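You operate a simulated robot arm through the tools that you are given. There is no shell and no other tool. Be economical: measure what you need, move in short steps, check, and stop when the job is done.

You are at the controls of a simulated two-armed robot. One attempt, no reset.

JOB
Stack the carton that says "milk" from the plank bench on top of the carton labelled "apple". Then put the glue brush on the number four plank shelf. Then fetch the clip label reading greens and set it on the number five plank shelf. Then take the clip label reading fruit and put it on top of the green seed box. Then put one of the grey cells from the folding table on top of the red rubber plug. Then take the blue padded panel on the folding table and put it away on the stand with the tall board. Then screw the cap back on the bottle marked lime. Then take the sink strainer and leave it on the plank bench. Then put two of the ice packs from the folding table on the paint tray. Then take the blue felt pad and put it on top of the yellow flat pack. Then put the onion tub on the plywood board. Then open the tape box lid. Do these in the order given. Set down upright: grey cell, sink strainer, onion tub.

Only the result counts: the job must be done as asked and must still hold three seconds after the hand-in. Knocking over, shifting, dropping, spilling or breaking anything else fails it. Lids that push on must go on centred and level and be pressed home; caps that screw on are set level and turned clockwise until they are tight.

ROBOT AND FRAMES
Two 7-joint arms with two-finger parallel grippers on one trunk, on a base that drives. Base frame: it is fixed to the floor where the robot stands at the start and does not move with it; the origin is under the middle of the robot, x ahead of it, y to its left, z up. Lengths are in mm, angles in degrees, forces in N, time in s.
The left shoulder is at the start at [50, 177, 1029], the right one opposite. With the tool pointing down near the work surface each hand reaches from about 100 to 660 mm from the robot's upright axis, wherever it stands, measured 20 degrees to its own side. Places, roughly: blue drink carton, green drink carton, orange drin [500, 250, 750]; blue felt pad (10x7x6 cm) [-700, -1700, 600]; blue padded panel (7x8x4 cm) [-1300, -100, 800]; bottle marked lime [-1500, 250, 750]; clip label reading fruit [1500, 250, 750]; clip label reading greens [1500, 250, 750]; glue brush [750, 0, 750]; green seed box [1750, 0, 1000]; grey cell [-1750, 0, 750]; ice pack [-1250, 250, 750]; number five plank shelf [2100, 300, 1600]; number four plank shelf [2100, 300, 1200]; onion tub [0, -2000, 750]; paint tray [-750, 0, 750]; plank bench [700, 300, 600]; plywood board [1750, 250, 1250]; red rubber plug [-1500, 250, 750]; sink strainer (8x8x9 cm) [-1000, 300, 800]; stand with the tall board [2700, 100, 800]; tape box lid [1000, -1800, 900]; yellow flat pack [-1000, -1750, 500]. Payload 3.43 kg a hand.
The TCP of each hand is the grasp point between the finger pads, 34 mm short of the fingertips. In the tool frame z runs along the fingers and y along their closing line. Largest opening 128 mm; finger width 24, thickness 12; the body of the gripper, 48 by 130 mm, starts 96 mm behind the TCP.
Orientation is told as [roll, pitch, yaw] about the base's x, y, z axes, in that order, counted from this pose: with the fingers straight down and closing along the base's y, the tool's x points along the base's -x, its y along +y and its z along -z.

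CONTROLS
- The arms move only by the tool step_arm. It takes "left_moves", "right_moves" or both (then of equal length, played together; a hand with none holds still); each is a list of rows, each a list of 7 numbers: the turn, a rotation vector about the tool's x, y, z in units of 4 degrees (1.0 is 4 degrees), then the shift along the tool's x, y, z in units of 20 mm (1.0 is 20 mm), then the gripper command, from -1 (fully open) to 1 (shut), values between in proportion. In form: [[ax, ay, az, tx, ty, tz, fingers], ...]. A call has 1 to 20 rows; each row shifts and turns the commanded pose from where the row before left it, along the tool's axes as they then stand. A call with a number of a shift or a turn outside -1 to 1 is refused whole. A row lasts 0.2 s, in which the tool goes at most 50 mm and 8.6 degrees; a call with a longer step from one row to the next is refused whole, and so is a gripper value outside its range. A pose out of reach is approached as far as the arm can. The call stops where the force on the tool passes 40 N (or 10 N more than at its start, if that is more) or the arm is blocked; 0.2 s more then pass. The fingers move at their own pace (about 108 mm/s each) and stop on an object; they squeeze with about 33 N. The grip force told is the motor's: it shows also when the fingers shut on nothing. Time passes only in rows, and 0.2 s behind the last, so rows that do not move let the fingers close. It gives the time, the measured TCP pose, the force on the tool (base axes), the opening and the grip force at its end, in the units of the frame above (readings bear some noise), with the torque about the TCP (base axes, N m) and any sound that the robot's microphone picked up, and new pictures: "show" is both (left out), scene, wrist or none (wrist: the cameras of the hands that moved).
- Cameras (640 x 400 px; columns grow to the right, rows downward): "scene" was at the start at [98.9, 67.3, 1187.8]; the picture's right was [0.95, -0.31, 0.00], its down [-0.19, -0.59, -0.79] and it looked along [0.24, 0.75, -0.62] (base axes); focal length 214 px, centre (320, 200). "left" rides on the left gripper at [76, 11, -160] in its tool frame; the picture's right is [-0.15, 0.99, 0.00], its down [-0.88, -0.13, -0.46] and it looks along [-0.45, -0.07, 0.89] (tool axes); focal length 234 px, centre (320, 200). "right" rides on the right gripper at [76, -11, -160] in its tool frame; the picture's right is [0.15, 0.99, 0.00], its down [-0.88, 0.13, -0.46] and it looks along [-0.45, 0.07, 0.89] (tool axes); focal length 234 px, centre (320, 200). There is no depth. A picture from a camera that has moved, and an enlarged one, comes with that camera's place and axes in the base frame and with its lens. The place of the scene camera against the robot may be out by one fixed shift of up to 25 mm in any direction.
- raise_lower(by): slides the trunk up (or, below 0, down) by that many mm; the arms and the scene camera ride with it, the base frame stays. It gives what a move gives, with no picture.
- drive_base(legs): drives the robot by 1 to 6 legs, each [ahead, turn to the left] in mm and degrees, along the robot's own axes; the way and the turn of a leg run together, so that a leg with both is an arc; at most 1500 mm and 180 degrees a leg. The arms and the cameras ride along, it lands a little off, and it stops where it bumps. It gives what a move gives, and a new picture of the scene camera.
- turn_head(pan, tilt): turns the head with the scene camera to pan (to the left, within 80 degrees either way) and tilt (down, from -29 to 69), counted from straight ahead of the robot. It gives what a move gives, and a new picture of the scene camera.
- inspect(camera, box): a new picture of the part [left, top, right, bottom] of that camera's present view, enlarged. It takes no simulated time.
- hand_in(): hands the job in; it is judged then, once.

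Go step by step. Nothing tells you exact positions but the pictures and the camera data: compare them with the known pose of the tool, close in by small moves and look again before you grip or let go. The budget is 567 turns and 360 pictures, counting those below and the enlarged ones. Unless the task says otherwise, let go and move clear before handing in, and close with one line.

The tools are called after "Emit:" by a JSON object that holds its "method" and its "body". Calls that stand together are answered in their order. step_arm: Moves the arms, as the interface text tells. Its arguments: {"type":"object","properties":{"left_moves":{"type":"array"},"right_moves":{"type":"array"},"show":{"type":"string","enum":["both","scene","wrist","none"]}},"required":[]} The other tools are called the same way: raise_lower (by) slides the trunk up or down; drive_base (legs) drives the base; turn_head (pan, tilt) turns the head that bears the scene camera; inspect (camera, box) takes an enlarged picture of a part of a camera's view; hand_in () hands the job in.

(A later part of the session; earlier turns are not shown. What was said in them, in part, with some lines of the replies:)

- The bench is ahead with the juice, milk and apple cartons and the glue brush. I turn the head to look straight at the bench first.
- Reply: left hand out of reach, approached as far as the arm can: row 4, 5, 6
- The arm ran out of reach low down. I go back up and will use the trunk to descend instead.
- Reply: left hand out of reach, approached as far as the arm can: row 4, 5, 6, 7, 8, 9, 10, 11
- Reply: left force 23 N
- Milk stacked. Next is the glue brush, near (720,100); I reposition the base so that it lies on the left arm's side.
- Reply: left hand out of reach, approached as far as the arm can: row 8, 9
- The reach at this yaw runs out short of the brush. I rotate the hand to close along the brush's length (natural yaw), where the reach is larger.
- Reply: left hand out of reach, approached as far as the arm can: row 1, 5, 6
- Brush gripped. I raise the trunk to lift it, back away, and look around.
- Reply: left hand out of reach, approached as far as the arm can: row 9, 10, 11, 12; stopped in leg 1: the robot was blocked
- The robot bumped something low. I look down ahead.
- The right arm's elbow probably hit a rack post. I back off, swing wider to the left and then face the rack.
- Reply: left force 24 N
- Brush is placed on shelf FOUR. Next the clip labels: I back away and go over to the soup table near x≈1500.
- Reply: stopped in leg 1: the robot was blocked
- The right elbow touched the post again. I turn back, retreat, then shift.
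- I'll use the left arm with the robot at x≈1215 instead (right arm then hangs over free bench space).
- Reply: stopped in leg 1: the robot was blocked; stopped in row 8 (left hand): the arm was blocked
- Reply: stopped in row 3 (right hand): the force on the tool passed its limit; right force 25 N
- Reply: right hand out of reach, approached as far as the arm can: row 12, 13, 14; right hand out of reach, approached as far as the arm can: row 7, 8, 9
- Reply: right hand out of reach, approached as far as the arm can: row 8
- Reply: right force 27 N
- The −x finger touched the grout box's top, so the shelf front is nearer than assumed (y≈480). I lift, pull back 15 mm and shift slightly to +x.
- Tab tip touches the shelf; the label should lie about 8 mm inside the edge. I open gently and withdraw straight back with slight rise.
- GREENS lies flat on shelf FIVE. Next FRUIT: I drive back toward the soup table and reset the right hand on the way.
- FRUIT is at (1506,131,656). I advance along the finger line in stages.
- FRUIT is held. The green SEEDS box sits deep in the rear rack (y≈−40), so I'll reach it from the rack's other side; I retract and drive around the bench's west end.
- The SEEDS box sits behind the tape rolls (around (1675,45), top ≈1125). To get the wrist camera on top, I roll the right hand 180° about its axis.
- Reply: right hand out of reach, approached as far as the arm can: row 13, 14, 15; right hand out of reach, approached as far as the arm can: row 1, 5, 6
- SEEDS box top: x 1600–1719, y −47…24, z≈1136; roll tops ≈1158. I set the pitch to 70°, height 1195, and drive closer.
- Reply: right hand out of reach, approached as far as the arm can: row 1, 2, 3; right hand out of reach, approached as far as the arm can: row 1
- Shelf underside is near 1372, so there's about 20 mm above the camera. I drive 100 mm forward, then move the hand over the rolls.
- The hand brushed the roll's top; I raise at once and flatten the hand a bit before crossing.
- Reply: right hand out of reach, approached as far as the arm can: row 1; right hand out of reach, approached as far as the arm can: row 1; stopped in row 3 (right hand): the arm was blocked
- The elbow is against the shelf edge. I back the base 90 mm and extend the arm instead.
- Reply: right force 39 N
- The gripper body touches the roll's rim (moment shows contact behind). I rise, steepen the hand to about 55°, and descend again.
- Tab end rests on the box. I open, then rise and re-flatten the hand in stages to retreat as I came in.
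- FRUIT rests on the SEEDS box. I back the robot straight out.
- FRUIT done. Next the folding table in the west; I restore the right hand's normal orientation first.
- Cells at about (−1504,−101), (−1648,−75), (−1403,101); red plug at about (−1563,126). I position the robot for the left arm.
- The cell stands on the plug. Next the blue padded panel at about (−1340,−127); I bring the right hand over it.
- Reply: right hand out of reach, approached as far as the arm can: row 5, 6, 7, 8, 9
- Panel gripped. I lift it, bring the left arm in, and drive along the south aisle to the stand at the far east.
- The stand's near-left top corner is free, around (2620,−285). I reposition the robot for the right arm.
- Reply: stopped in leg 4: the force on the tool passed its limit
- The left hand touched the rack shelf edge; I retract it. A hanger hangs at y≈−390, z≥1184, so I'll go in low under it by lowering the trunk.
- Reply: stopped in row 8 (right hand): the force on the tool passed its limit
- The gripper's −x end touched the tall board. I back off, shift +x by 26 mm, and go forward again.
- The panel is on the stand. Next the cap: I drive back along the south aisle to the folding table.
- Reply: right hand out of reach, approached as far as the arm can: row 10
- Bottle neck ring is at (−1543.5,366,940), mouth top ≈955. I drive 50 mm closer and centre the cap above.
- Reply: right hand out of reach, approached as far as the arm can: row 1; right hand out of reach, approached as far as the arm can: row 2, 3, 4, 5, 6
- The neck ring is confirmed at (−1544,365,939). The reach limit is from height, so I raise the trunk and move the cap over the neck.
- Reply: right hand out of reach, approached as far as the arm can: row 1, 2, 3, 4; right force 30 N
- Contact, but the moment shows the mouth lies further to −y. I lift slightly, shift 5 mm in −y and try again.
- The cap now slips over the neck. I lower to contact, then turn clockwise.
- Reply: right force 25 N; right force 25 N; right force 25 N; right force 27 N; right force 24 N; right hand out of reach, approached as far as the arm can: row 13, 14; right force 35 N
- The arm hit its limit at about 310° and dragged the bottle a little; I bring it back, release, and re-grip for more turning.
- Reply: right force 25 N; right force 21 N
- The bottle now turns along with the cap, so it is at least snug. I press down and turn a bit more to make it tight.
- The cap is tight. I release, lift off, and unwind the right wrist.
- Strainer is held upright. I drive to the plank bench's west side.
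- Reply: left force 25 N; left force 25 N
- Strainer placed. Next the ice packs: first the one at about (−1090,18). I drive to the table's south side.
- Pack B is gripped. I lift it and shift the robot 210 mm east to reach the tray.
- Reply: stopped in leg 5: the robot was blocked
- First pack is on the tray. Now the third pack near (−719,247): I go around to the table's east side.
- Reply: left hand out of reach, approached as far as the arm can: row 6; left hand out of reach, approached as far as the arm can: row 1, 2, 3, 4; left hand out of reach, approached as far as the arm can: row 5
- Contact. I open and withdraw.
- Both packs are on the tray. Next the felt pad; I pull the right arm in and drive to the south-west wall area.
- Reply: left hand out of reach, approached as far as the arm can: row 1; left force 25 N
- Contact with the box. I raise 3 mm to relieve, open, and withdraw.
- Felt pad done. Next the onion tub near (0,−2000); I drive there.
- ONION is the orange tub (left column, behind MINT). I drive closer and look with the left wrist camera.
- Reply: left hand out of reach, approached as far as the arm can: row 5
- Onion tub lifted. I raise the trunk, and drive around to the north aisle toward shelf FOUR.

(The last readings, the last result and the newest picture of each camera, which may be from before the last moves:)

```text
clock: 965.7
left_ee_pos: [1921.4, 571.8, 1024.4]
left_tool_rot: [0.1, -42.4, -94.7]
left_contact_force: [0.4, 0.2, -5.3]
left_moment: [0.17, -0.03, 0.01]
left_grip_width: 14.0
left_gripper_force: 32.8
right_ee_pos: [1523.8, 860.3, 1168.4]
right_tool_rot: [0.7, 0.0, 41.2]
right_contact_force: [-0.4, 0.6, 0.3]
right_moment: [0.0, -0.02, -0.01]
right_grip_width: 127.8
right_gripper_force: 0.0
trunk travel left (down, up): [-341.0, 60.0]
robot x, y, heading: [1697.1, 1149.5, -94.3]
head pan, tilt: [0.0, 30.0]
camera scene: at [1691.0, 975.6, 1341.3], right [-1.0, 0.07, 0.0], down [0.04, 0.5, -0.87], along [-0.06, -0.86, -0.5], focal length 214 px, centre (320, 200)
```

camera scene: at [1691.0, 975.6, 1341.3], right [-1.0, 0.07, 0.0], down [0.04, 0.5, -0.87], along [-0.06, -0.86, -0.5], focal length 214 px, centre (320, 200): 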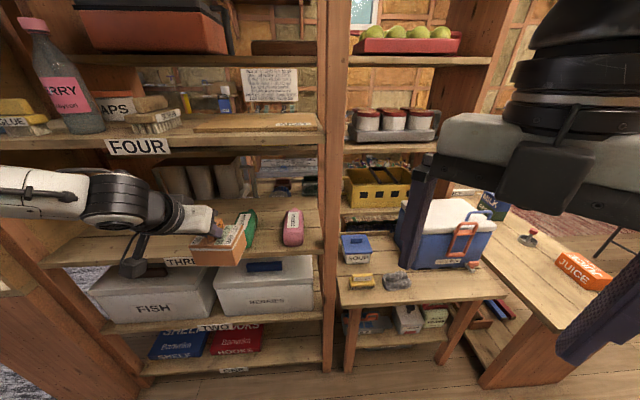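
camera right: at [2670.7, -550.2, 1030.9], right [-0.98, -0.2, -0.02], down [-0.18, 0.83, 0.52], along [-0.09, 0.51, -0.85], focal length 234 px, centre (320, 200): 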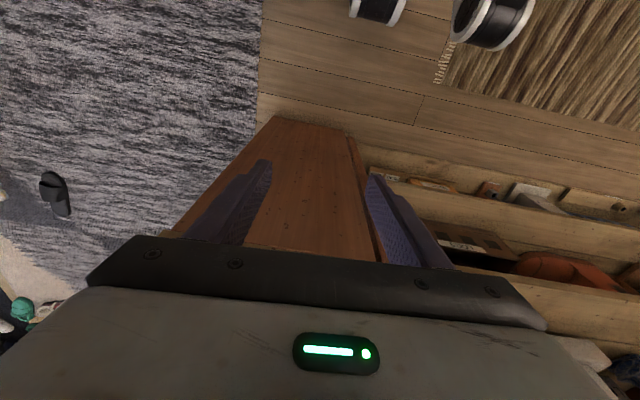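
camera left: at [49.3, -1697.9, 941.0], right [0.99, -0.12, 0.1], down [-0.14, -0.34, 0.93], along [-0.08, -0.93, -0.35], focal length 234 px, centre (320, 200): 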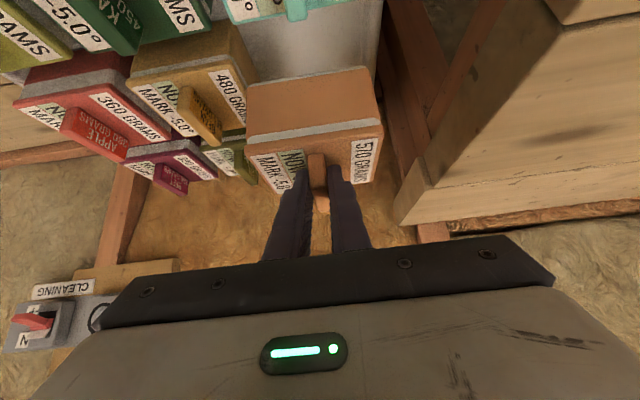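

Emit:
{"method": "drive_base", "body": {"legs": [[-130, 0], [0, 4]]}}

Emit:
{"method": "raise_lower", "body": {"by": 60}}

Emit:
{"method": "step_arm", "body": {"left_moves": [[0, 0, 0, -0.674, 0, -0.738, 1], [0, 0, 0, -0.674, 0, -0.738, 1], [0, 0, 0, -0.674, 0, -0.738, 1], [0, 0, 0, -0.674, 0, -0.738, 1], [0, 0, 0, -0.674, 0, -0.738, 1], [0, 0, 0, -0.674, 0, -0.738, 1], [0, 0, 0, -0.674, 0, -0.738, 1], [0, 0, 0, -0.674, 0, -0.738, 1], [0, 0, 0, -0.674, 0, -0.738, 1], [0, 0, 0, -0.674, 0, -0.738, 1], [0, 0, 0, -0.674, 0, -0.738, 1], [0, 0, 0, -0.674, 0, -0.738, 1], [0, 0, 0, -0.674, 0, -0.738, 1], [0, 0, 0, -0.674, 0, -0.738, 1], [0, 0, 0, -0.674, 0, -0.738, 1], [0, 0, 0, -0.674, 0, -0.738, 1]], "show": "scene"}}

```text
clock: 967.5
left_ee_pos: [1971.0, 716.1, 1023.8]
left_tool_rot: [-0.1, -42.5, -90.9]
left_contact_force: [-0.1, 0.4, -5.3]
left_moment: [0.18, 0.02, -0.02]
left_grip_width: 13.5
left_gripper_force: 33.4
right_ee_pos: [1552.8, 978.3, 1169.7]
right_tool_rot: [0.7, 0.0, 45.0]
right_contact_force: [0.8, 0.7, 0.0]
right_moment: [-0.02, 0.01, 0.0]
right_grip_width: 128.0
right_gripper_force: 0.1
trunk travel left (down, up): [-341.0, 60.0]
robot x, y, heading: [1710.2, 1281.5, -90.3]
head pan, tilt: [0.0, 30.0]
camera scene: at [1711.9, 1103.9, 1341.4], right [-1.0, 0.01, 0.0], down [0.0, 0.5, -0.87], along [-0.01, -0.87, -0.5], focal length 214 px, centre (320, 200)
```

scene: 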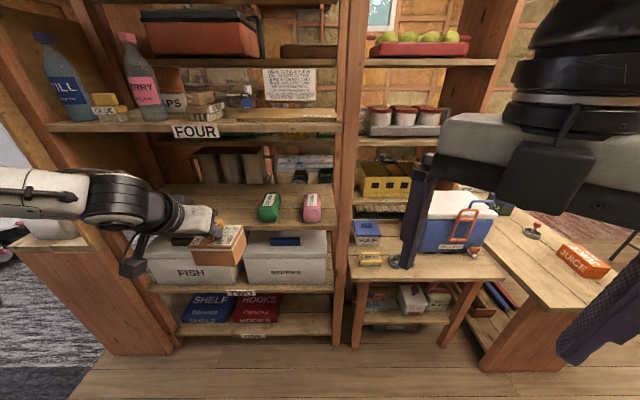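

```text
clock: 968.5
left_ee_pos: [1969.3, 715.0, 1083.6]
left_tool_rot: [0.0, -42.3, -90.9]
left_contact_force: [-0.1, -0.3, -6.5]
left_moment: [0.14, 0.01, -0.01]
left_grip_width: 13.3
left_gripper_force: 33.0
right_ee_pos: [1551.0, 977.4, 1229.1]
right_tool_rot: [0.7, -0.1, 45.0]
right_contact_force: [-0.1, 1.2, -0.3]
right_moment: [0.01, -0.02, -0.02]
right_grip_width: 128.0
right_gripper_force: 0.0
trunk travel left (down, up): [-401.0, 0.0]
robot x, y, heading: [1710.8, 1278.5, -90.7]
head pan, tilt: [0.0, 30.0]
```

```text
clock: 971.9
left_ee_pos: [1967.1, 716.2, 1404.0]
left_tool_rot: [0.1, -42.2, -90.9]
left_contact_force: [-0.7, 0.3, -5.8]
left_moment: [0.18, 0.02, 0.03]
left_grip_width: 13.6
left_gripper_force: 33.4
right_ee_pos: [1552.1, 977.2, 1231.1]
right_tool_rot: [0.6, -0.1, 45.0]
right_contact_force: [0.1, -0.3, -0.6]
right_moment: [0.02, 0.02, 0.01]
right_grip_width: 128.0
right_gripper_force: 0.1
trunk travel left (down, up): [-401.0, 0.0]
robot x, y, heading: [1709.2, 1277.2, -90.3]
head pan, tilt: [0.0, 30.0]
camera scene: at [1710.9, 1103.7, 1401.3], right [-1.0, 0.01, 0.0], down [0.0, 0.5, -0.87], along [-0.01, -0.87, -0.5], focal length 214 px, centre (320, 200)
```

scene: 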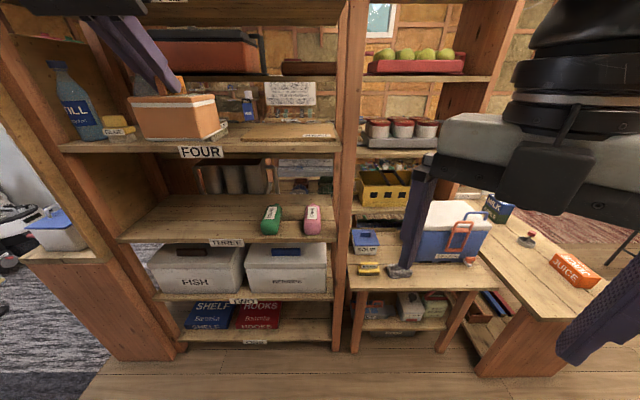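

Emit:
{"method": "drive_base", "body": {"legs": [[0, 90], [-150, 0], [0, -90], [230, 0]]}}

Emit:
{"method": "inspect", "body": {"camera": "left", "box": [0, 0, 640, 400]}}

```text
clock: 982.1
left_ee_pos: [1786.4, 482.9, 1403.9]
left_tool_rot: [0.0, -42.3, -93.2]
left_contact_force: [0.5, 0.3, -6.3]
left_moment: [0.16, -0.01, -0.02]
left_grip_width: 13.8
left_gripper_force: 33.3
right_ee_pos: [1381.5, 759.9, 1231.2]
right_tool_rot: [0.7, -0.1, 42.9]
right_contact_force: [0.0, 1.3, -0.4]
right_moment: [0.02, 0.01, 0.03]
right_grip_width: 128.1
right_gripper_force: 0.0
trunk travel left (down, up): [-401.0, 0.0]
robot x, y, heading: [1549.1, 1057.2, -92.5]
head pan, tilt: [0.0, 30.0]
camera scene: at [1544.8, 879.7, 1401.2], right [-1.0, 0.04, 0.0], down [0.02, 0.5, -0.87], along [-0.04, -0.86, -0.5], focal length 214 px, centre (320, 200)
```

scene: 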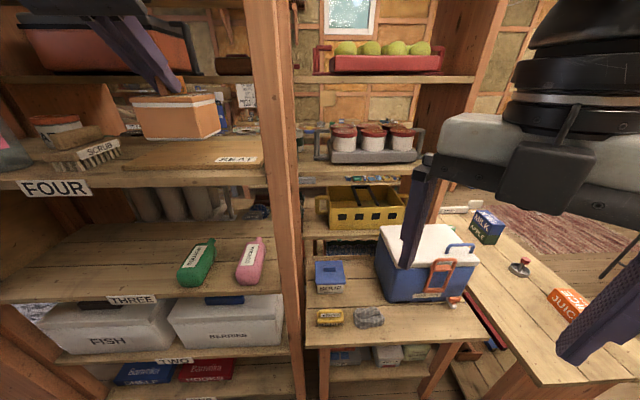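

```text
1.00 times, centred on (320, 200) of left
camera zoom: at [1808.1, 645.8, 1470.7], right [0.98, -0.16, 0.1], down [-0.15, -0.34, 0.93], along [-0.12, -0.93, -0.35], focal length 234 px, centre (320, 200)
```

zoom: 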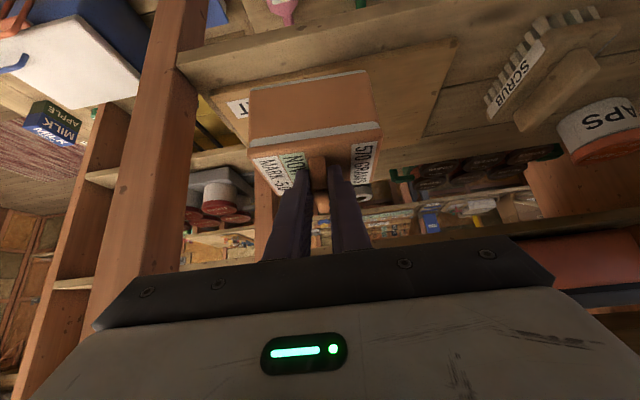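

Emit:
{"method": "step_arm", "body": {"left_moves": [[0, 0, 0, 0.64, 0.2, 0.7, 1], [0, 0, 0, 0.58, 0.2, 0.64, 1]], "show": "none"}}

Emit:
{"method": "drive_base", "body": {"legs": [[85, 0]]}}

```text
clock: 982.8
left_ee_pos: [1797.2, 484.0, 1367.7]
left_tool_rot: [0.1, -42.2, -93.0]
left_contact_force: [-0.4, 0.0, -5.3]
left_moment: [0.14, -0.02, -0.01]
left_grip_width: 13.9
left_gripper_force: 33.2
right_ee_pos: [1379.3, 760.9, 1229.7]
right_tool_rot: [0.6, 0.0, 42.9]
right_contact_force: [-0.2, -0.4, 0.1]
right_moment: [0.01, -0.03, -0.01]
right_grip_width: 128.1
right_gripper_force: 0.0
trunk travel left (down, up): [-401.0, 0.0]
robot x, y, heading: [1550.0, 1055.8, -92.4]
head pan, tilt: [0.0, 30.0]
```

```text
clock: 983.8
left_ee_pos: [1791.7, 399.3, 1367.3]
left_tool_rot: [0.0, -42.3, -93.2]
left_contact_force: [0.3, -0.2, -6.0]
left_moment: [0.17, -0.01, 0.0]
left_grip_width: 13.8
left_gripper_force: 32.7
right_ee_pos: [1376.7, 677.0, 1229.6]
right_tool_rot: [0.7, -0.1, 42.8]
right_contact_force: [0.0, 0.9, -0.3]
right_moment: [0.03, 0.03, 0.03]
right_grip_width: 128.3
right_gripper_force: 0.0
trunk travel left (down, up): [-401.0, 0.0]
robot x, y, heading: [1544.7, 972.2, -92.5]
head pan, tilt: [0.0, 30.0]
camera scene: at [1540.9, 796.2, 1401.2], right [-1.0, 0.04, 0.0], down [0.02, 0.5, -0.87], along [-0.04, -0.86, -0.5], focal length 214 px, centre (320, 200)
```

scene: 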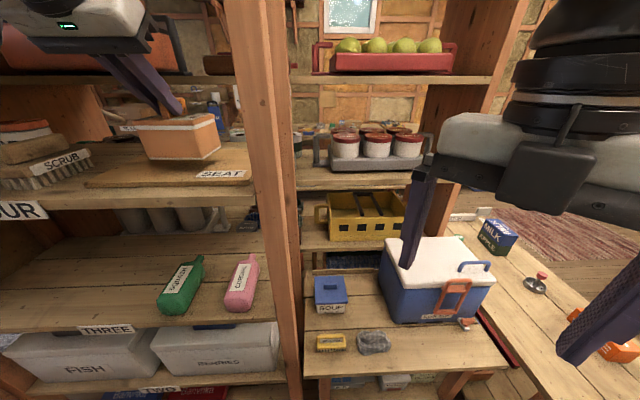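

Emit:
{"method": "step_arm", "body": {"left_moves": [[0, 0, 0, 0.27, 0, 0.3, 1], [0, 0, 0, 0, 0, 0, 1]], "show": "none"}}

Emit:
{"method": "step_arm", "body": {"left_moves": [[0, 0, 0, 0.2, 0, 0.22, 1], [0, 0, 0, 0, 0, 0, 1]], "show": "none"}}

Emit:
{"method": "step_arm", "body": {"left_moves": [[0, 0, 0, 0.13, 0, 0.15, 1], [0, 0, 0, 0, 0, 0, 1]], "show": "none"}}

Emit:
{"method": "inspect", "body": {"camera": "scene", "box": [60, 60, 280, 220]}}

```text
clock: 984.4
left_ee_pos: [1792.4, 400.6, 1358.6]
left_tool_rot: [0.1, -42.2, -93.1]
left_contact_force: [-0.3, -1.1, -6.1]
left_moment: [0.17, -0.01, 0.04]
left_grip_width: 13.6
left_gripper_force: 33.4
right_ee_pos: [1376.4, 676.8, 1229.5]
right_tool_rot: [0.7, 0.0, 42.8]
right_contact_force: [-0.1, 0.3, -0.1]
right_moment: [0.04, -0.02, -0.04]
right_grip_width: 127.7
right_gripper_force: 0.0
trunk travel left (down, up): [-401.0, 0.0]
robot x, y, heading: [1548.3, 971.9, -92.3]
head pan, tilt: [0.0, 30.0]
```

```text
clock: 985.0
left_ee_pos: [1792.0, 400.6, 1351.9]
left_tool_rot: [0.0, -42.3, -93.2]
left_contact_force: [-0.6, 0.6, -5.5]
left_moment: [0.2, -0.03, -0.02]
left_grip_width: 13.7
left_gripper_force: 32.6
right_ee_pos: [1376.9, 677.6, 1229.5]
right_tool_rot: [0.6, -0.1, 42.9]
right_contact_force: [-0.6, 0.0, -0.5]
right_moment: [0.02, 0.01, 0.04]
right_grip_width: 128.0
right_gripper_force: 0.0
trunk travel left (down, up): [-401.0, 0.0]
robot x, y, heading: [1547.3, 973.2, -92.4]
head pan, tilt: [0.0, 30.0]
```

```text
clock: 985.6
left_ee_pos: [1791.8, 399.1, 1348.5]
left_tool_rot: [0.0, -42.3, -93.2]
left_contact_force: [-0.4, -0.7, -6.1]
left_moment: [0.21, -0.01, 0.04]
left_grip_width: 13.6
left_gripper_force: 33.2
right_ee_pos: [1376.2, 677.3, 1230.1]
right_tool_rot: [0.6, 0.1, 42.8]
right_contact_force: [0.2, 0.0, -0.9]
right_moment: [0.01, 0.0, -0.02]
right_grip_width: 127.8
right_gripper_force: 0.0
trunk travel left (down, up): [-401.0, 0.0]
robot x, y, heading: [1543.6, 969.9, -92.3]
head pan, tilt: [0.0, 30.0]
```

```text
2.50 times, centred on (170, 140) of scene
camera zoom: at [1541.0, 796.8, 1401.3], right [-1.0, 0.04, 0.0], down [0.02, 0.5, -0.87], along [-0.04, -0.86, -0.5], focal length 536 px, centre (695, 350)
```

zoom: 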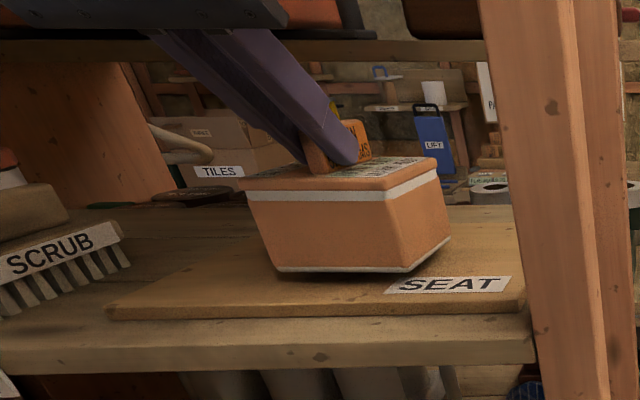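

Emit:
{"method": "step_arm", "body": {"left_moves": [[0, 0, 0, 0.17, 0, 0.19, 1], [0, 0, 0, 0, 0, 0, 1]], "show": "none"}}

Emit:
{"method": "step_arm", "body": {"left_moves": [[0, 0, 0, 0.13, 0, 0.15, 1], [0, 0, 0, 0, 0, 0, 1]], "show": "none"}}

Emit:
{"method": "step_arm", "body": {"left_moves": [[0, 0, 0, 0.13, 0, 0.15, 1], [0, 0, 0, 0, 0, 0, 1]], "show": "none"}}

```text
clock: 986.2
left_ee_pos: [1792.7, 400.1, 1345.4]
left_tool_rot: [0.1, -42.3, -93.2]
left_contact_force: [-0.7, 0.1, -6.2]
left_moment: [0.15, -0.03, 0.0]
left_grip_width: 13.5
left_gripper_force: 32.4
right_ee_pos: [1377.5, 677.1, 1229.0]
right_tool_rot: [0.6, 0.0, 42.8]
right_contact_force: [0.7, 0.4, 0.2]
right_moment: [0.04, 0.02, -0.01]
right_grip_width: 128.1
right_gripper_force: 0.2
trunk travel left (down, up): [-401.0, 0.0]
robot x, y, heading: [1545.7, 970.6, -92.5]
head pan, tilt: [0.0, 30.0]
```

```text
clock: 986.8
left_ee_pos: [1792.8, 399.8, 1341.0]
left_tool_rot: [0.1, -42.3, -93.2]
left_contact_force: [0.5, -0.4, -5.9]
left_moment: [0.21, -0.03, -0.03]
left_grip_width: 13.9
left_gripper_force: 34.1
right_ee_pos: [1375.5, 677.3, 1230.2]
right_tool_rot: [0.5, 0.0, 42.9]
right_contact_force: [-0.2, 0.1, -0.1]
right_moment: [0.0, 0.02, -0.01]
right_grip_width: 128.0
right_gripper_force: 0.0
trunk travel left (down, up): [-401.0, 0.0]
robot x, y, heading: [1546.6, 971.4, -92.3]
head pan, tilt: [0.0, 30.0]
```

```text
clock: 987.4
left_ee_pos: [1793.1, 399.9, 1338.4]
left_tool_rot: [0.0, -42.5, -93.0]
left_contact_force: [0.8, -0.6, -2.0]
left_moment: [-0.26, -0.01, 0.04]
left_grip_width: 13.7
left_gripper_force: 33.4
right_ee_pos: [1376.1, 676.8, 1229.6]
right_tool_rot: [0.5, 0.0, 42.8]
right_contact_force: [-0.2, -0.7, 0.9]
right_moment: [0.01, 0.0, 0.05]
right_grip_width: 127.9
right_gripper_force: 0.1
trunk travel left (down, up): [-401.0, 0.0]
robot x, y, heading: [1543.1, 969.7, -92.5]
head pan, tilt: [0.0, 30.0]
```

Emit:
{"method": "step_arm", "body": {"left_moves": [[0, 0, 0, 0.07, 0, 0.08, 1], [0, 0, 0, 0, 0, 0, 1]], "show": "none"}}

Emit:
{"method": "step_arm", "body": {"left_moves": [[0, 0, 0, 0, 0, 0, 0.6], [0, 0, 0, 0, 0, 0, 0.3], [0, 0, 0, 0, 0, 0, 0.2], [0, 0, 0, 0, 0, -0.4, 0.2], [0, 0, 0, 0, 0, -0.8, 0.2], [0, 0, 0, 0, 0, -1, 0.2], [0, 0, 0, 0.5, 0, -1, 0.2], [0, 0, 0, 0.8, 0, -0.8, 0.2]], "show": "scene"}}

```text
clock: 988.0
left_ee_pos: [1791.3, 400.6, 1337.5]
left_tool_rot: [0.0, -42.7, -93.2]
left_contact_force: [3.4, -3.2, 11.1]
left_moment: [0.06, -0.11, 0.01]
left_grip_width: 13.9
left_gripper_force: 32.5
right_ee_pos: [1377.1, 678.6, 1230.2]
right_tool_rot: [0.7, 0.0, 42.9]
right_contact_force: [0.4, 1.0, -0.7]
right_moment: [0.01, -0.01, -0.02]
right_grip_width: 127.8
right_gripper_force: 0.0
trunk travel left (down, up): [-401.0, 0.0]
robot x, y, heading: [1546.8, 975.4, -92.6]
head pan, tilt: [0.0, 30.0]
```

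```text
clock: 989.8
left_ee_pos: [1797.4, 473.6, 1376.9]
left_tool_rot: [0.2, -42.3, -93.2]
left_contact_force: [0.1, 0.6, 0.3]
left_moment: [-0.01, -0.03, -0.02]
left_grip_width: 51.4
left_gripper_force: 0.1
right_ee_pos: [1376.9, 677.5, 1231.1]
right_tool_rot: [0.6, 0.0, 42.8]
right_contact_force: [0.3, -0.5, -0.5]
right_moment: [-0.02, -0.01, 0.0]
right_grip_width: 128.3
right_gripper_force: 0.0
trunk travel left (down, up): [-401.0, 0.0]
robot x, y, heading: [1543.3, 974.0, -92.6]
head pan, tilt: [0.0, 30.0]
camera scene: at [1540.9, 798.0, 1401.5], right [-1.0, 0.04, 0.0], down [0.02, 0.5, -0.87], along [-0.04, -0.87, -0.5], focal length 214 px, centre (320, 200)
```

scene: 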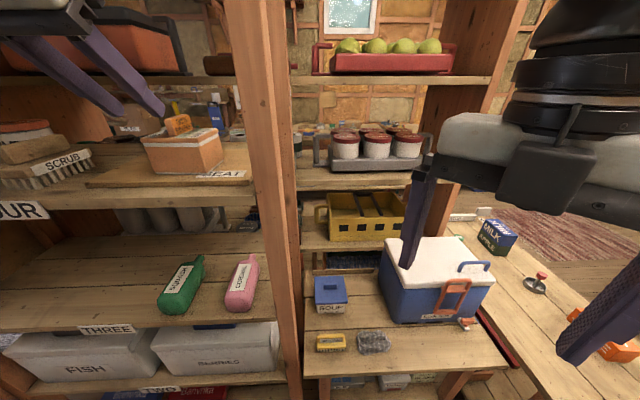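

The tub is on the plywood board. Last: the tape box lid near (1000,−1800). I drive around to the south wall bench.

Emit:
{"method": "drive_base", "body": {"legs": [[-280, 0], [0, -87], [1500, 0], [130, 0], [0, 90], [1500, 0]]}}

Emit:
{"method": "drive_base", "body": {"legs": [[700, 0], [0, 90], [900, 0], [0, -90], [200, 0]]}}

```text
clock: 1014.3
left_ee_pos: [272.5, -732.6, 1375.5]
left_tool_rot: [0.1, -42.3, -88.5]
left_contact_force: [-0.2, -0.6, 0.5]
left_moment: [0.01, 0.01, 0.03]
left_grip_width: 51.4
left_gripper_force: 0.0
right_ee_pos: [-163.5, -561.9, 1229.9]
right_tool_rot: [0.6, 0.0, 47.6]
right_contact_force: [-0.1, 0.1, 0.0]
right_moment: [0.03, 0.0, 0.0]
right_grip_width: 128.0
right_gripper_force: 0.0
trunk travel left (down, up): [-401.0, 0.0]
robot x, y, heading: [-15.7, -256.9, -87.9]
head pan, tilt: [0.0, 30.0]
camera scene: at [-10.3, -430.7, 1401.4], right [-1.0, -0.04, 0.0], down [-0.02, 0.5, -0.87], along [0.03, -0.87, -0.5], focal length 214 px, centre (320, 200)
```

scene: 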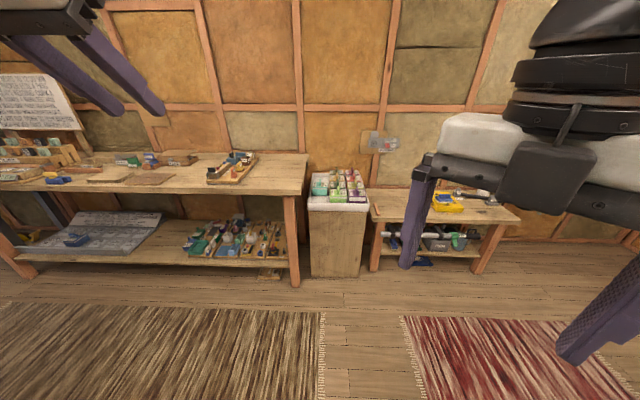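

```text
clock: 1031.2
left_ee_pos: [1245.0, -1564.5, 1376.9]
left_tool_rot: [0.1, -42.2, -85.3]
left_contact_force: [0.3, -0.5, 0.1]
left_moment: [0.04, 0.0, 0.02]
left_grip_width: 51.0
left_gripper_force: 0.1
right_ee_pos: [799.0, -1419.6, 1230.8]
right_tool_rot: [0.6, 0.0, 50.8]
right_contact_force: [0.7, 0.8, 0.2]
right_moment: [0.0, -0.01, 0.0]
right_grip_width: 128.1
right_gripper_force: 0.0
trunk travel left (down, up): [-401.0, 0.0]
robot x, y, heading: [928.5, -1102.3, -84.5]
head pan, tilt: [0.0, 30.0]
camera scene: at [944.4, -1279.5, 1401.3], right [-1.0, -0.09, 0.0], down [-0.05, 0.5, -0.87], along [0.08, -0.86, -0.5], focal length 214 px, centre (320, 200)
```

scene: 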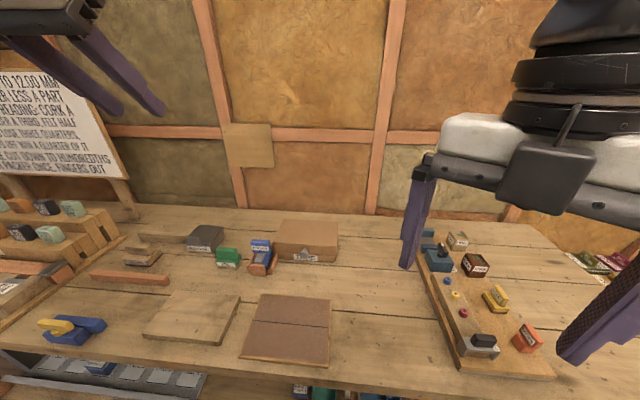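

Emit:
{"method": "inspect", "body": {"camera": "scene", "box": [180, 200, 360, 310]}}

Emit:
{"method": "inspect", "body": {"camera": "scene", "box": [270, 215, 350, 270]}}

```text
3.56 times, centred on (270, 255) of scene
camera zoom: at [944.4, -1279.5, 1401.3], right [-1.0, -0.09, 0.0], down [-0.05, 0.5, -0.87], along [0.08, -0.86, -0.5], focal length 763 px, centre (498, 4)
```

zoom: 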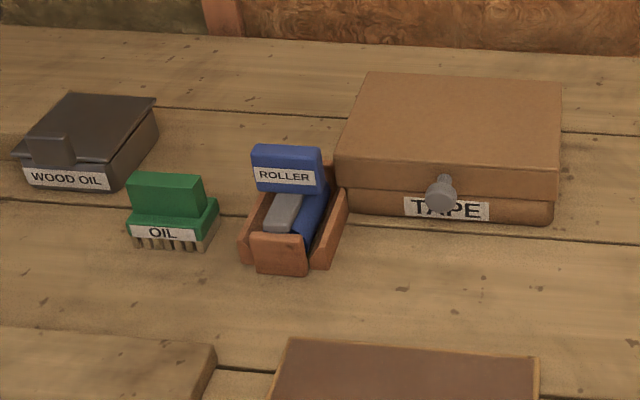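

```text
7.27 times, centred on (310, 242) of scene
camera zoom: at [944.4, -1279.5, 1401.3], right [-1.0, -0.09, 0.0], down [-0.05, 0.5, -0.87], along [0.08, -0.86, -0.5], focal length 1560 px, centre (393, -109)
```

zoom: 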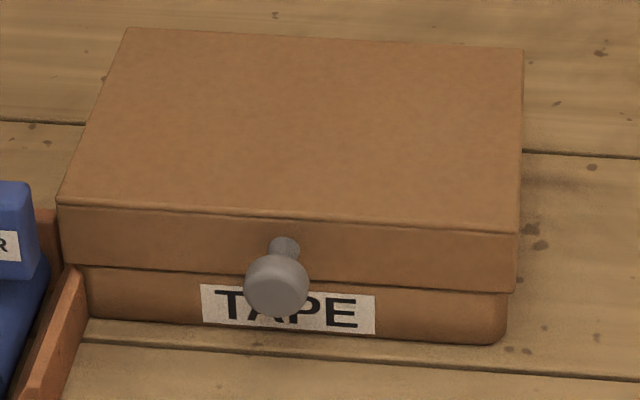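

Emit:
{"method": "drive_base", "body": {"legs": [[0, -95], [75, 0], [0, 90], [130, 0]]}}

Emit:
{"method": "raise_lower", "body": {"by": -230}}

Emit:
{"method": "inspect", "body": {"camera": "left", "box": [0, 0, 640, 400]}}

```text
clock: 1040.9
left_ee_pos: [1130.6, -1705.1, 1377.0]
left_tool_rot: [0.1, -42.3, -90.1]
left_contact_force: [0.0, -0.2, 0.7]
left_moment: [0.0, 0.01, -0.01]
left_grip_width: 51.0
left_gripper_force: 0.1
right_ee_pos: [700.0, -1523.2, 1229.7]
right_tool_rot: [0.6, -0.1, 45.9]
right_contact_force: [-0.4, -0.6, -1.6]
right_moment: [-0.06, -0.01, -0.03]
right_grip_width: 128.2
right_gripper_force: 0.0
trunk travel left (down, up): [-401.0, 0.0]
robot x, y, heading: [851.5, -1222.4, -89.4]
head pan, tilt: [0.0, 30.0]
stopped in leg 4: the robot was blocked; the commanded pose is now the measured one
camera scene: at [856.1, -1394.1, 1401.4], right [-1.0, -0.01, 0.0], down [0.0, 0.5, -0.87], along [0.01, -0.87, -0.5], focal length 214 px, centre (320, 200)
```

scene: 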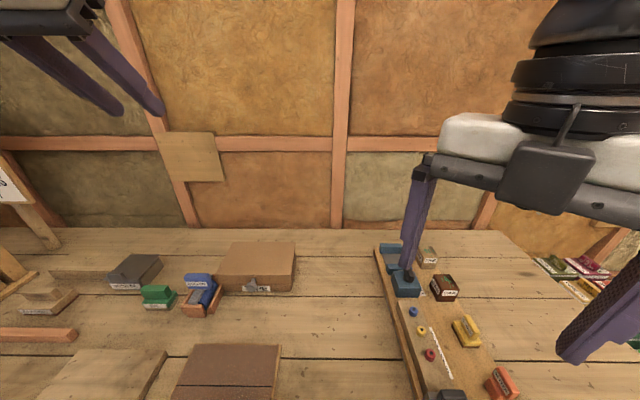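

```text
clock: 1043.3
left_ee_pos: [1129.3, -1705.4, 1145.7]
left_tool_rot: [0.1, -42.4, -90.1]
left_contact_force: [0.1, -0.8, -0.2]
left_moment: [0.01, 0.0, -0.02]
left_grip_width: 51.2
left_gripper_force: 0.0
right_ee_pos: [699.6, -1522.4, 1000.4]
right_tool_rot: [0.6, 0.0, 45.9]
right_contact_force: [0.1, -0.5, 0.3]
right_moment: [-0.05, 0.01, -0.03]
right_grip_width: 127.9
right_gripper_force: 0.0
trunk travel left (down, up): [-171.0, 230.0]
robot x, y, heading: [855.1, -1223.2, -89.4]
head pan, tilt: [0.0, 30.0]
```

```text
1.00 times, centred on (320, 200) of left
camera zoom: at [1142.7, -1541.6, 1213.5], right [0.99, -0.11, 0.1], down [-0.13, -0.34, 0.93], along [-0.07, -0.93, -0.35], focal length 234 px, centre (320, 200)
```

zoom: 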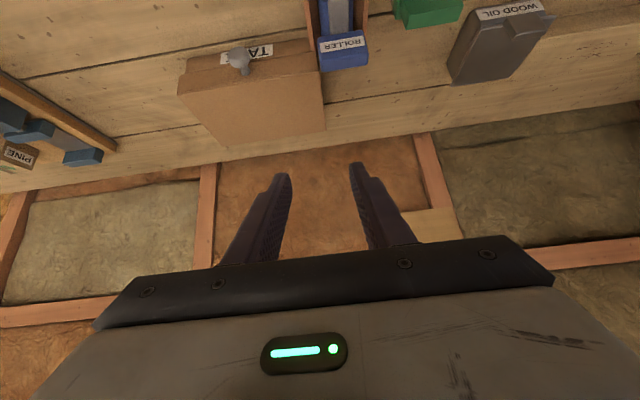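

Emit:
{"method": "step_arm", "body": {"left_moves": [[0, 0.87, 0, 0, 0, 0, 0.1], [0, 0.87, 0, 0, 0, 0, 0.1], [0, 0.87, 0, 0, 0, 0, 0.1], [0, 0.87, 0, 0, 0, 0, 0.1], [0, 0.87, 0, 0, 0, 0, 0.1], [0, 0, 0, 0.2, -0.53, 0.95, 0.1], [0, 0, 0, 0.2, -0.53, 0.95, 0.1], [0, 0, 0, 0.2, -0.53, 0.95, 0.1], [0, 0, 0, 0.2, -0.53, 0.95, 0.1], [0, 0, 0, 0.2, -0.53, 0.95, 0.1], [0, 0, 0, 0.2, -0.53, 0.95, 0.1], [0, 0, 0, 0.2, -0.53, 0.95, 0.1], [0, 0, 0, 0.2, -0.53, 0.95, 0.1], [0, 0, 0, 0.2, -0.53, 0.95, 0.1]], "show": "none"}}

Emit:
{"method": "inspect", "body": {"camera": "left", "box": [160, 20, 480, 220]}}

```text
clock: 1046.3
left_ee_pos: [1035.4, -1743.0, 975.8]
left_tool_rot: [0.1, -25.0, -90.0]
left_contact_force: [-0.2, -0.6, -0.4]
left_moment: [0.0, 0.05, -0.03]
left_grip_width: 57.5
left_gripper_force: 0.0
right_ee_pos: [699.6, -1523.1, 999.8]
right_tool_rot: [0.6, 0.0, 46.0]
right_contact_force: [-0.3, 0.6, -0.4]
right_moment: [-0.01, 0.0, 0.0]
right_grip_width: 128.0
right_gripper_force: 0.2
trunk travel left (down, up): [-171.0, 230.0]
robot x, y, heading: [853.2, -1217.3, -89.5]
head pan, tilt: [0.0, 30.0]
```

```text
2.00 times, centred on (320, 120) of left
camera zoom: at [1048.4, -1608.0, 1087.9], right [0.99, -0.13, 0.06], down [-0.13, -0.61, 0.78], along [-0.07, -0.78, -0.62], focal length 468 px, centre (320, 360)
```

zoom: 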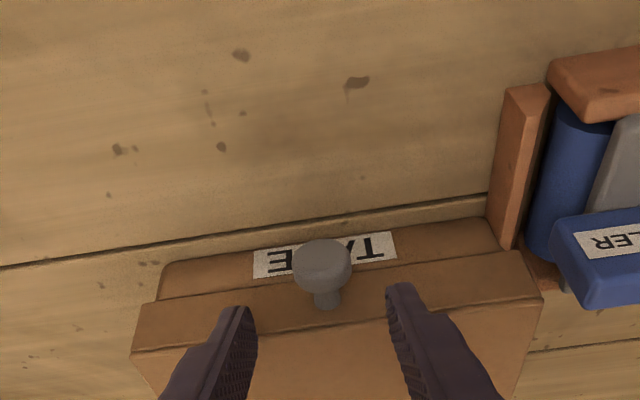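

Emit:
{"method": "step_arm", "body": {"left_moves": [[0, 0, 0, 0.17, 0.1, 0.95, 0.1], [0, 0, 0, 0.17, 0.1, 0.95, 0.1], [0, 0, 0, 0.17, 0, 0.95, 0.1], [0, 0, 0, 0, 0, 0, 0.4], [0, 0, 0, 0, 0, 0, 1], [0, 0, 0, 0, 0, 0, 1]], "show": "wrist"}}

```text
clock: 1047.7
left_ee_pos: [1038.9, -1754.8, 918.7]
left_tool_rot: [0.1, -24.4, -90.0]
left_contact_force: [1.9, 32.4, -0.1]
left_moment: [0.06, -0.04, -0.33]
left_grip_width: 26.9
left_gripper_force: 45.2
right_ee_pos: [699.6, -1521.1, 1000.7]
right_tool_rot: [0.5, 0.1, 45.9]
right_contact_force: [0.3, 0.2, -0.3]
right_moment: [0.01, -0.01, 0.0]
right_grip_width: 128.2
right_gripper_force: 0.0
trunk travel left (down, up): [-171.0, 230.0]
robot x, y, heading: [850.9, -1218.8, -89.3]
head pan, tilt: [0.0, 30.0]
camera left: at [1051.2, -1619.8, 1032.5], right [0.99, -0.13, 0.06], down [-0.13, -0.61, 0.78], along [-0.07, -0.78, -0.62], focal length 234 px, centre (320, 200)
```

left: 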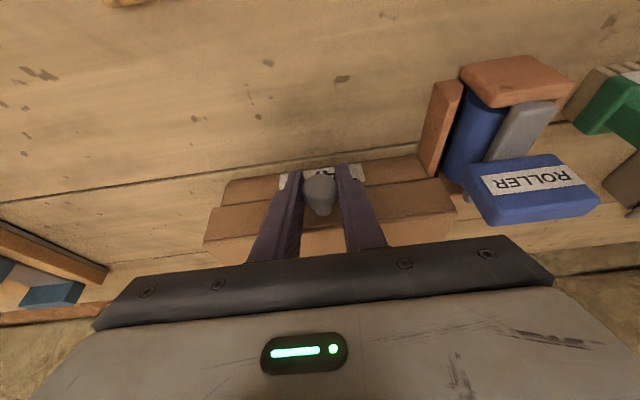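

Emit:
{"method": "step_arm", "body": {"left_moves": [[0, 0, 0, 0.15, 0, -0.07, 1], [0, 0, 0, -0.42, 0, -0.9, 1], [0, 0, 0, -0.78, 0, -0.74, 1], [0, 0, 0, -0.8, 0, -0.65, 1], [0, 0, 0, -0.8, 0, -0.65, 1]], "show": "wrist"}}

```text
clock: 1048.7
left_ee_pos: [1039.7, -1759.4, 964.7]
left_tool_rot: [0.4, -23.3, -90.0]
left_contact_force: [2.7, 9.6, 4.1]
left_moment: [-0.13, -0.27, 0.1]
left_grip_width: 26.8
left_gripper_force: 45.2
right_ee_pos: [699.8, -1522.1, 1000.8]
right_tool_rot: [0.5, 0.0, 46.1]
right_contact_force: [0.4, 0.2, -0.4]
right_moment: [0.02, -0.01, 0.03]
right_grip_width: 127.8
right_gripper_force: 0.0
trunk travel left (down, up): [-171.0, 230.0]
robot x, y, heading: [857.5, -1222.2, -89.5]
head pan, tilt: [0.0, 30.0]
stopped in row 4 (left hand): the force on the tool passed its limit (the readings are from after the stop); the commanded pose is now the measured one
camera left: at [1050.4, -1625.9, 1081.3], right [0.99, -0.13, 0.06], down [-0.13, -0.63, 0.77], along [-0.06, -0.77, -0.64], focal length 234 px, centre (320, 200)
```

left: 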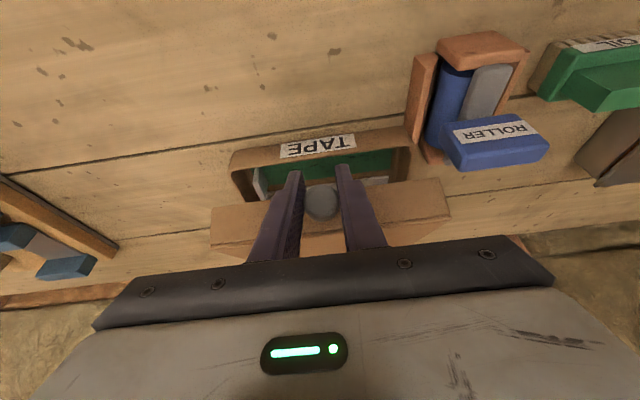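

Emit:
{"method": "step_arm", "body": {"left_moves": [[0, 0, 0, -0.45, 0, -0.75, 1], [0, 0, 0, -0.55, 0, -0.68, 1], [0, 0, 0, -0.65, 0, -0.6, 1]], "show": "none"}}

Emit:
{"method": "step_arm", "body": {"left_moves": [[0, 0, 0, -0.7, 0, -0.5, 1], [0, 0, 0, -0.75, 0, -0.45, 1]], "show": "wrist"}}

```text
clock: 1049.5
left_ee_pos: [1037.8, -1775.3, 1014.8]
left_tool_rot: [0.3, -23.7, -90.1]
left_contact_force: [-0.8, 1.0, 0.5]
left_moment: [-0.03, 0.02, 0.0]
left_grip_width: 0.2
left_gripper_force: 32.6
right_ee_pos: [699.7, -1523.4, 1000.0]
right_tool_rot: [0.5, 0.0, 46.0]
right_contact_force: [-0.3, -0.8, 0.3]
right_moment: [0.03, -0.01, -0.02]
right_grip_width: 128.0
right_gripper_force: 0.0
trunk travel left (down, up): [-171.0, 230.0]
robot x, y, heading: [853.6, -1219.8, -89.6]
head pan, tilt: [0.0, 30.0]
```

```text
clock: 1050.0
left_ee_pos: [1039.3, -1778.1, 1020.5]
left_tool_rot: [0.4, -23.3, -90.0]
left_contact_force: [0.4, -0.4, -1.2]
left_moment: [0.0, -0.03, -0.01]
left_grip_width: 0.1
left_gripper_force: 32.9
left hand out of reach, approached as far as the arm can: row 1, 2
right_ee_pos: [699.7, -1523.5, 1000.5]
right_tool_rot: [0.6, 0.0, 46.0]
right_contact_force: [-0.2, -0.2, 1.0]
right_moment: [0.0, 0.0, -0.01]
right_grip_width: 128.1
right_gripper_force: 0.1
trunk travel left (down, up): [-171.0, 230.0]
robot x, y, heading: [849.2, -1216.8, -89.4]
head pan, tilt: [0.0, 30.0]
camera left: at [1050.3, -1646.4, 1137.5], right [0.99, -0.13, 0.06], down [-0.13, -0.63, 0.77], along [-0.06, -0.77, -0.64], focal length 234 px, centre (320, 200)
```

left: 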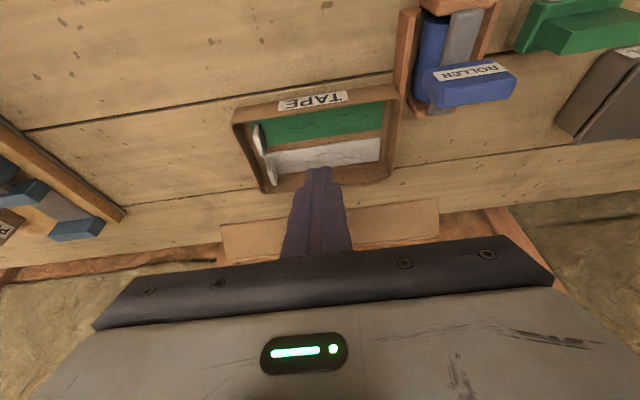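

The lid flipped open. I withdraw the hand and check it.

Emit:
{"method": "step_arm", "body": {"left_moves": [[0, 0, 0, 0.5, 0, -1, 0.6], [0, 0, 0, 0.5, 0, -1, 0.6], [0, 0, 0, 1, 0, -1, 0.6], [0, 0, 0, 1, 0, -0.5, 0.6], [0, 0, 0, 1, 0, -0.5, 0.6], [0, 0, 0, 1, 0, -0.5, 0.6], [0, 0, 0, 1, 0, -0.5, 0.6]], "show": "none"}}

Emit:
{"method": "inspect", "body": {"camera": "scene", "box": [140, 160, 360, 310]}}

```text
clock: 1051.7
left_ee_pos: [1040.1, -1629.3, 1064.2]
left_tool_rot: [0.3, -23.3, -90.0]
left_contact_force: [0.3, 0.5, -0.8]
left_moment: [-0.04, -0.03, 0.0]
left_grip_width: 25.7
left_gripper_force: 0.0
right_ee_pos: [699.2, -1523.2, 1000.8]
right_tool_rot: [0.6, 0.0, 46.0]
right_contact_force: [-0.1, 0.3, -0.4]
right_moment: [-0.01, 0.01, 0.02]
right_grip_width: 127.9
right_gripper_force: 0.0
trunk travel left (down, up): [-171.0, 230.0]
robot x, y, heading: [851.8, -1222.4, -89.4]
head pan, tilt: [0.0, 30.0]
```

```text
2.67 times, centred on (250, 235) of scene
camera zoom: at [856.3, -1394.5, 1171.5], right [-1.0, -0.01, 0.0], down [-0.01, 0.5, -0.87], along [0.01, -0.87, -0.5], focal length 572 px, centre (507, 107)
```

zoom: 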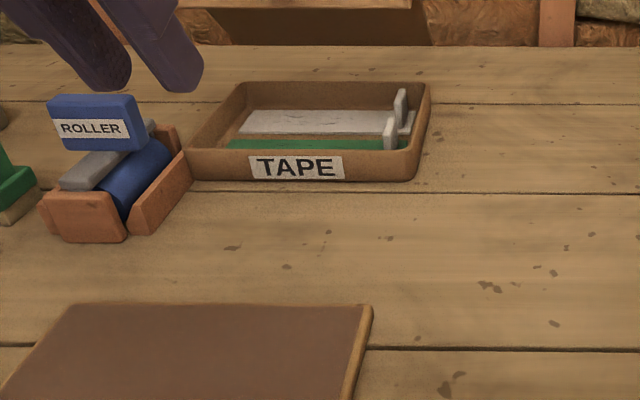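

Emit:
{"method": "inspect", "body": {"camera": "scene", "box": [160, 90, 340, 240]}}

```text
2.67 times, centred on (250, 165) of scene
camera zoom: at [856.3, -1394.5, 1171.5], right [-1.0, -0.01, 0.0], down [-0.01, 0.5, -0.87], along [0.01, -0.87, -0.5], focal length 572 px, centre (507, 293)
```

zoom: 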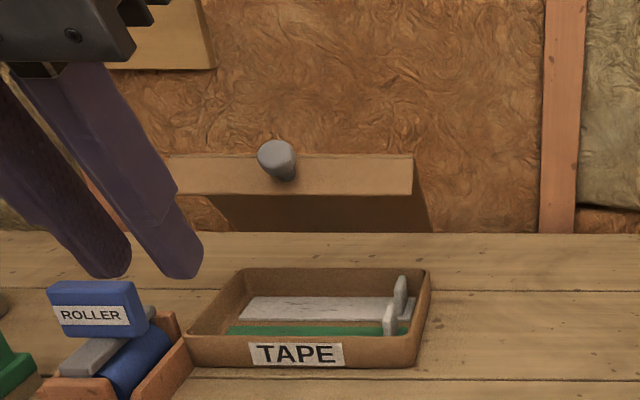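

The lid stands open at roughly 60°. I push it further open with the closed fingers, hand nearly horizontal.

Emit:
{"method": "step_arm", "body": {"left_moves": [[0, -0.95, 0, 0, 0, 0, 1], [0, -0.95, 0, 0, 0, 0, 1], [0, -0.95, 0, 0, 0, 0, 1], [0, -0.95, 0, 0, 0, 0, 1], [0, -0.95, 0, 0, 0, 0, 1], [0, -0.95, 0, 0, 0, 0, 1], [0, -0.95, 0, 0, 0, 0, 1], [0, -0.95, 0, 0, 0, 0, 1], [0, -0.95, 0, 0, 0, 0, 1], [0, -0.95, 0, 0, 0, 0, 1], [0, -0.95, 0, 0, 0, 0, 1], [0, -0.95, 0, 0, 0, 0, 1]], "show": "none"}}

Emit:
{"method": "step_arm", "body": {"left_moves": [[0, 0, 0, 0.3, 0, 1, 1], [0, 0, 0, 0.3, 0, 1, 1], [0, 0, 0, 0.1, 0, 1, 1], [0, 0, 0, -0.2, 0, 1, 1], [0, 0, 0, -0.2, 0, 1, 1], [0, 0, 0, -0.3, 0, 1, 1], [0, 0, 0, -0.3, 0, 1, 1], [0, 0, 0, -0.3, 0, 1, 1]], "show": "scene"}}

```text
clock: 1054.2
left_ee_pos: [1035.3, -1638.7, 1073.5]
left_tool_rot: [0.8, -68.7, -90.8]
left_contact_force: [1.5, -0.5, -0.5]
left_moment: [0.01, 0.01, 0.0]
left_grip_width: 0.0
left_gripper_force: 33.3
left hand out of reach, approached as far as the arm can: row 12
right_ee_pos: [698.9, -1522.4, 1000.3]
right_tool_rot: [0.6, 0.0, 46.0]
right_contact_force: [-0.1, -0.1, -0.6]
right_moment: [0.0, 0.02, 0.01]
right_grip_width: 128.0
right_gripper_force: 0.0
trunk travel left (down, up): [-171.0, 230.0]
robot x, y, heading: [854.9, -1216.0, -89.4]
head pan, tilt: [0.0, 30.0]
```

```text
clock: 1056.0
left_ee_pos: [1037.0, -1794.7, 1028.2]
left_tool_rot: [0.7, -68.9, -90.7]
left_contact_force: [0.4, 0.2, -0.2]
left_moment: [-0.01, -0.01, 0.0]
left_grip_width: 0.0
left_gripper_force: 33.0
right_ee_pos: [699.2, -1524.0, 999.8]
right_tool_rot: [0.6, 0.0, 46.0]
right_contact_force: [0.1, 0.5, 0.8]
right_moment: [0.02, 0.02, -0.06]
right_grip_width: 128.1
right_gripper_force: 0.1
trunk travel left (down, up): [-171.0, 230.0]
robot x, y, heading: [848.9, -1217.7, -89.4]
head pan, tilt: [0.0, 30.0]
camera scene: at [856.3, -1394.8, 1171.4], right [-1.0, -0.01, 0.0], down [-0.01, 0.5, -0.87], along [0.01, -0.87, -0.5], focal length 214 px, centre (320, 200)
```

scene: 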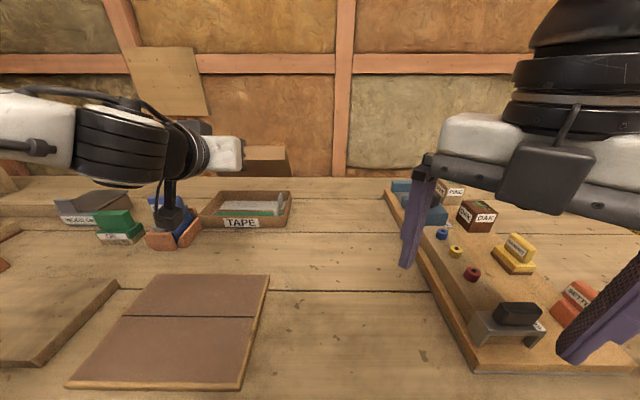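

Emit:
{"method": "step_arm", "body": {"left_moves": [[0, 0, 0, -0.36, 0, 0.93, 1], [0, 0, 0, -0.36, 0, 0.93, 1], [0, 0, 0, -0.36, 0, 0.93, 1], [0, 0, 0, -0.36, 0, 0.93, 1], [0, 0, 0, -0.36, 0, 0.93, 1]], "show": "wrist"}}

```text
clock: 1057.2
left_ee_pos: [1037.1, -1891.6, 1027.2]
left_tool_rot: [0.8, -68.8, -90.7]
left_contact_force: [0.0, 0.1, -2.5]
left_moment: [0.05, -0.02, -0.01]
left_grip_width: 0.0
left_gripper_force: 32.8
right_ee_pos: [699.7, -1522.5, 999.9]
right_tool_rot: [0.6, 0.0, 46.0]
right_contact_force: [-0.1, 0.3, -0.1]
right_moment: [0.0, 0.01, 0.02]
right_grip_width: 128.0
right_gripper_force: 0.0
trunk travel left (down, up): [-171.0, 230.0]
robot x, y, heading: [851.8, -1220.3, -89.3]
head pan, tilt: [0.0, 30.0]
camera left: at [1049.5, -1716.8, 1015.0], right [0.99, -0.05, 0.14], down [-0.14, 0.11, 0.99], along [-0.07, -0.99, 0.1], focal length 234 px, centre (320, 200)
```

left: 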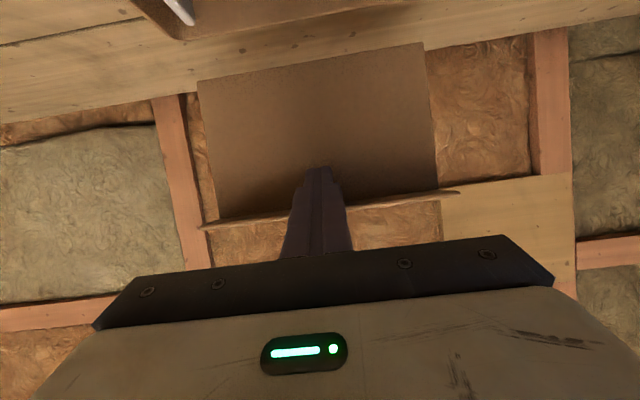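

The lid is upright now. I withdraw and verify that it stays open.

Emit:
{"method": "step_arm", "body": {"left_moves": [[0, 0, 0, 0.36, 0, -0.93, 1], [0, 0, 0, 0.36, 0, -0.93, 1], [0, 0, 0, 0.36, 0, -0.93, 1], [0, 0, 0, 0.36, 0, -0.93, 1], [0, 0, 0, 0.36, 0, -0.93, 1], [0, 0, 0, 0.2, 0, -1, 1], [0, 0, 0, 0, 0, -1, 1], [0, 0, 0, -0.3, 0, -1, 1], [0, 0, 0, -0.5, 0, -1, 1], [0, 0, 0, -0.5, 0, -1, 1], [0, 0, 0, -0.5, 0, -1, 1], [0, 0, 0, -0.5, 0, -1, 1], [0, 0, 0, -0.5, 0, -1, 1]], "show": "none"}}

Emit:
{"method": "drive_base", "body": {"legs": [[-150, 0]]}}

Emit:
{"method": "inspect", "body": {"camera": "scene", "box": [160, 90, 340, 240]}}

```text
clock: 1060.0
left_ee_pos: [1034.2, -1661.6, 1134.3]
left_tool_rot: [0.8, -68.8, -90.8]
left_contact_force: [-0.9, 0.0, 0.2]
left_moment: [0.01, 0.01, 0.0]
left_grip_width: 0.1
left_gripper_force: 33.2
right_ee_pos: [700.1, -1523.7, 1000.1]
right_tool_rot: [0.7, 0.0, 45.9]
right_contact_force: [0.4, 0.0, 0.6]
right_moment: [0.0, 0.0, 0.0]
right_grip_width: 128.2
right_gripper_force: 0.0
trunk travel left (down, up): [-171.0, 230.0]
robot x, y, heading: [852.4, -1221.3, -89.5]
head pan, tilt: [0.0, 30.0]
```

```text
clock: 1061.4
left_ee_pos: [1032.5, -1514.8, 1133.7]
left_tool_rot: [0.9, -68.9, -90.8]
left_contact_force: [-0.2, 0.6, -0.2]
left_moment: [0.02, 0.02, 0.0]
left_grip_width: 0.0
left_gripper_force: 33.9
right_ee_pos: [697.0, -1375.9, 999.3]
right_tool_rot: [0.6, -0.1, 46.0]
right_contact_force: [-0.1, -0.5, 0.4]
right_moment: [0.0, -0.02, -0.01]
right_grip_width: 127.9
right_gripper_force: 0.0
trunk travel left (down, up): [-171.0, 230.0]
robot x, y, heading: [849.2, -1072.3, -89.5]
head pan, tilt: [0.0, 30.0]
camera scene: at [854.5, -1248.3, 1171.5], right [-1.0, -0.01, 0.0], down [0.0, 0.5, -0.87], along [0.01, -0.87, -0.5], focal length 214 px, centre (320, 200)
```

scene: 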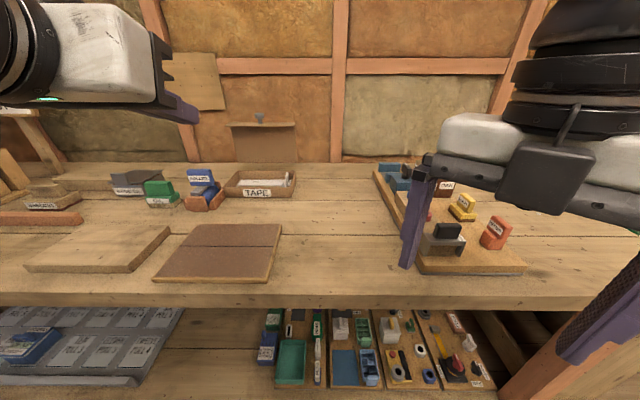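

```text
2.67 times, centred on (250, 165) of scene
camera zoom: at [854.5, -1248.3, 1171.5], right [-1.0, -0.01, 0.0], down [0.0, 0.5, -0.87], along [0.01, -0.87, -0.5], focal length 572 px, centre (507, 293)
```

zoom: 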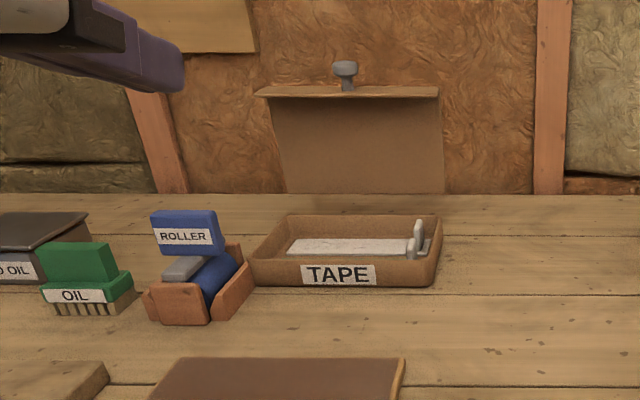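

All twelve steps are done, and the last view shows the tape box lid standing open and both hands clear. I hand in.

Emit:
{"method": "hand_in", "body": {}}

```text
The job is handed in.
```

I did all twelve steps in the order given, moved both hands clear and handed the job in; I don't know yet how it was judged.
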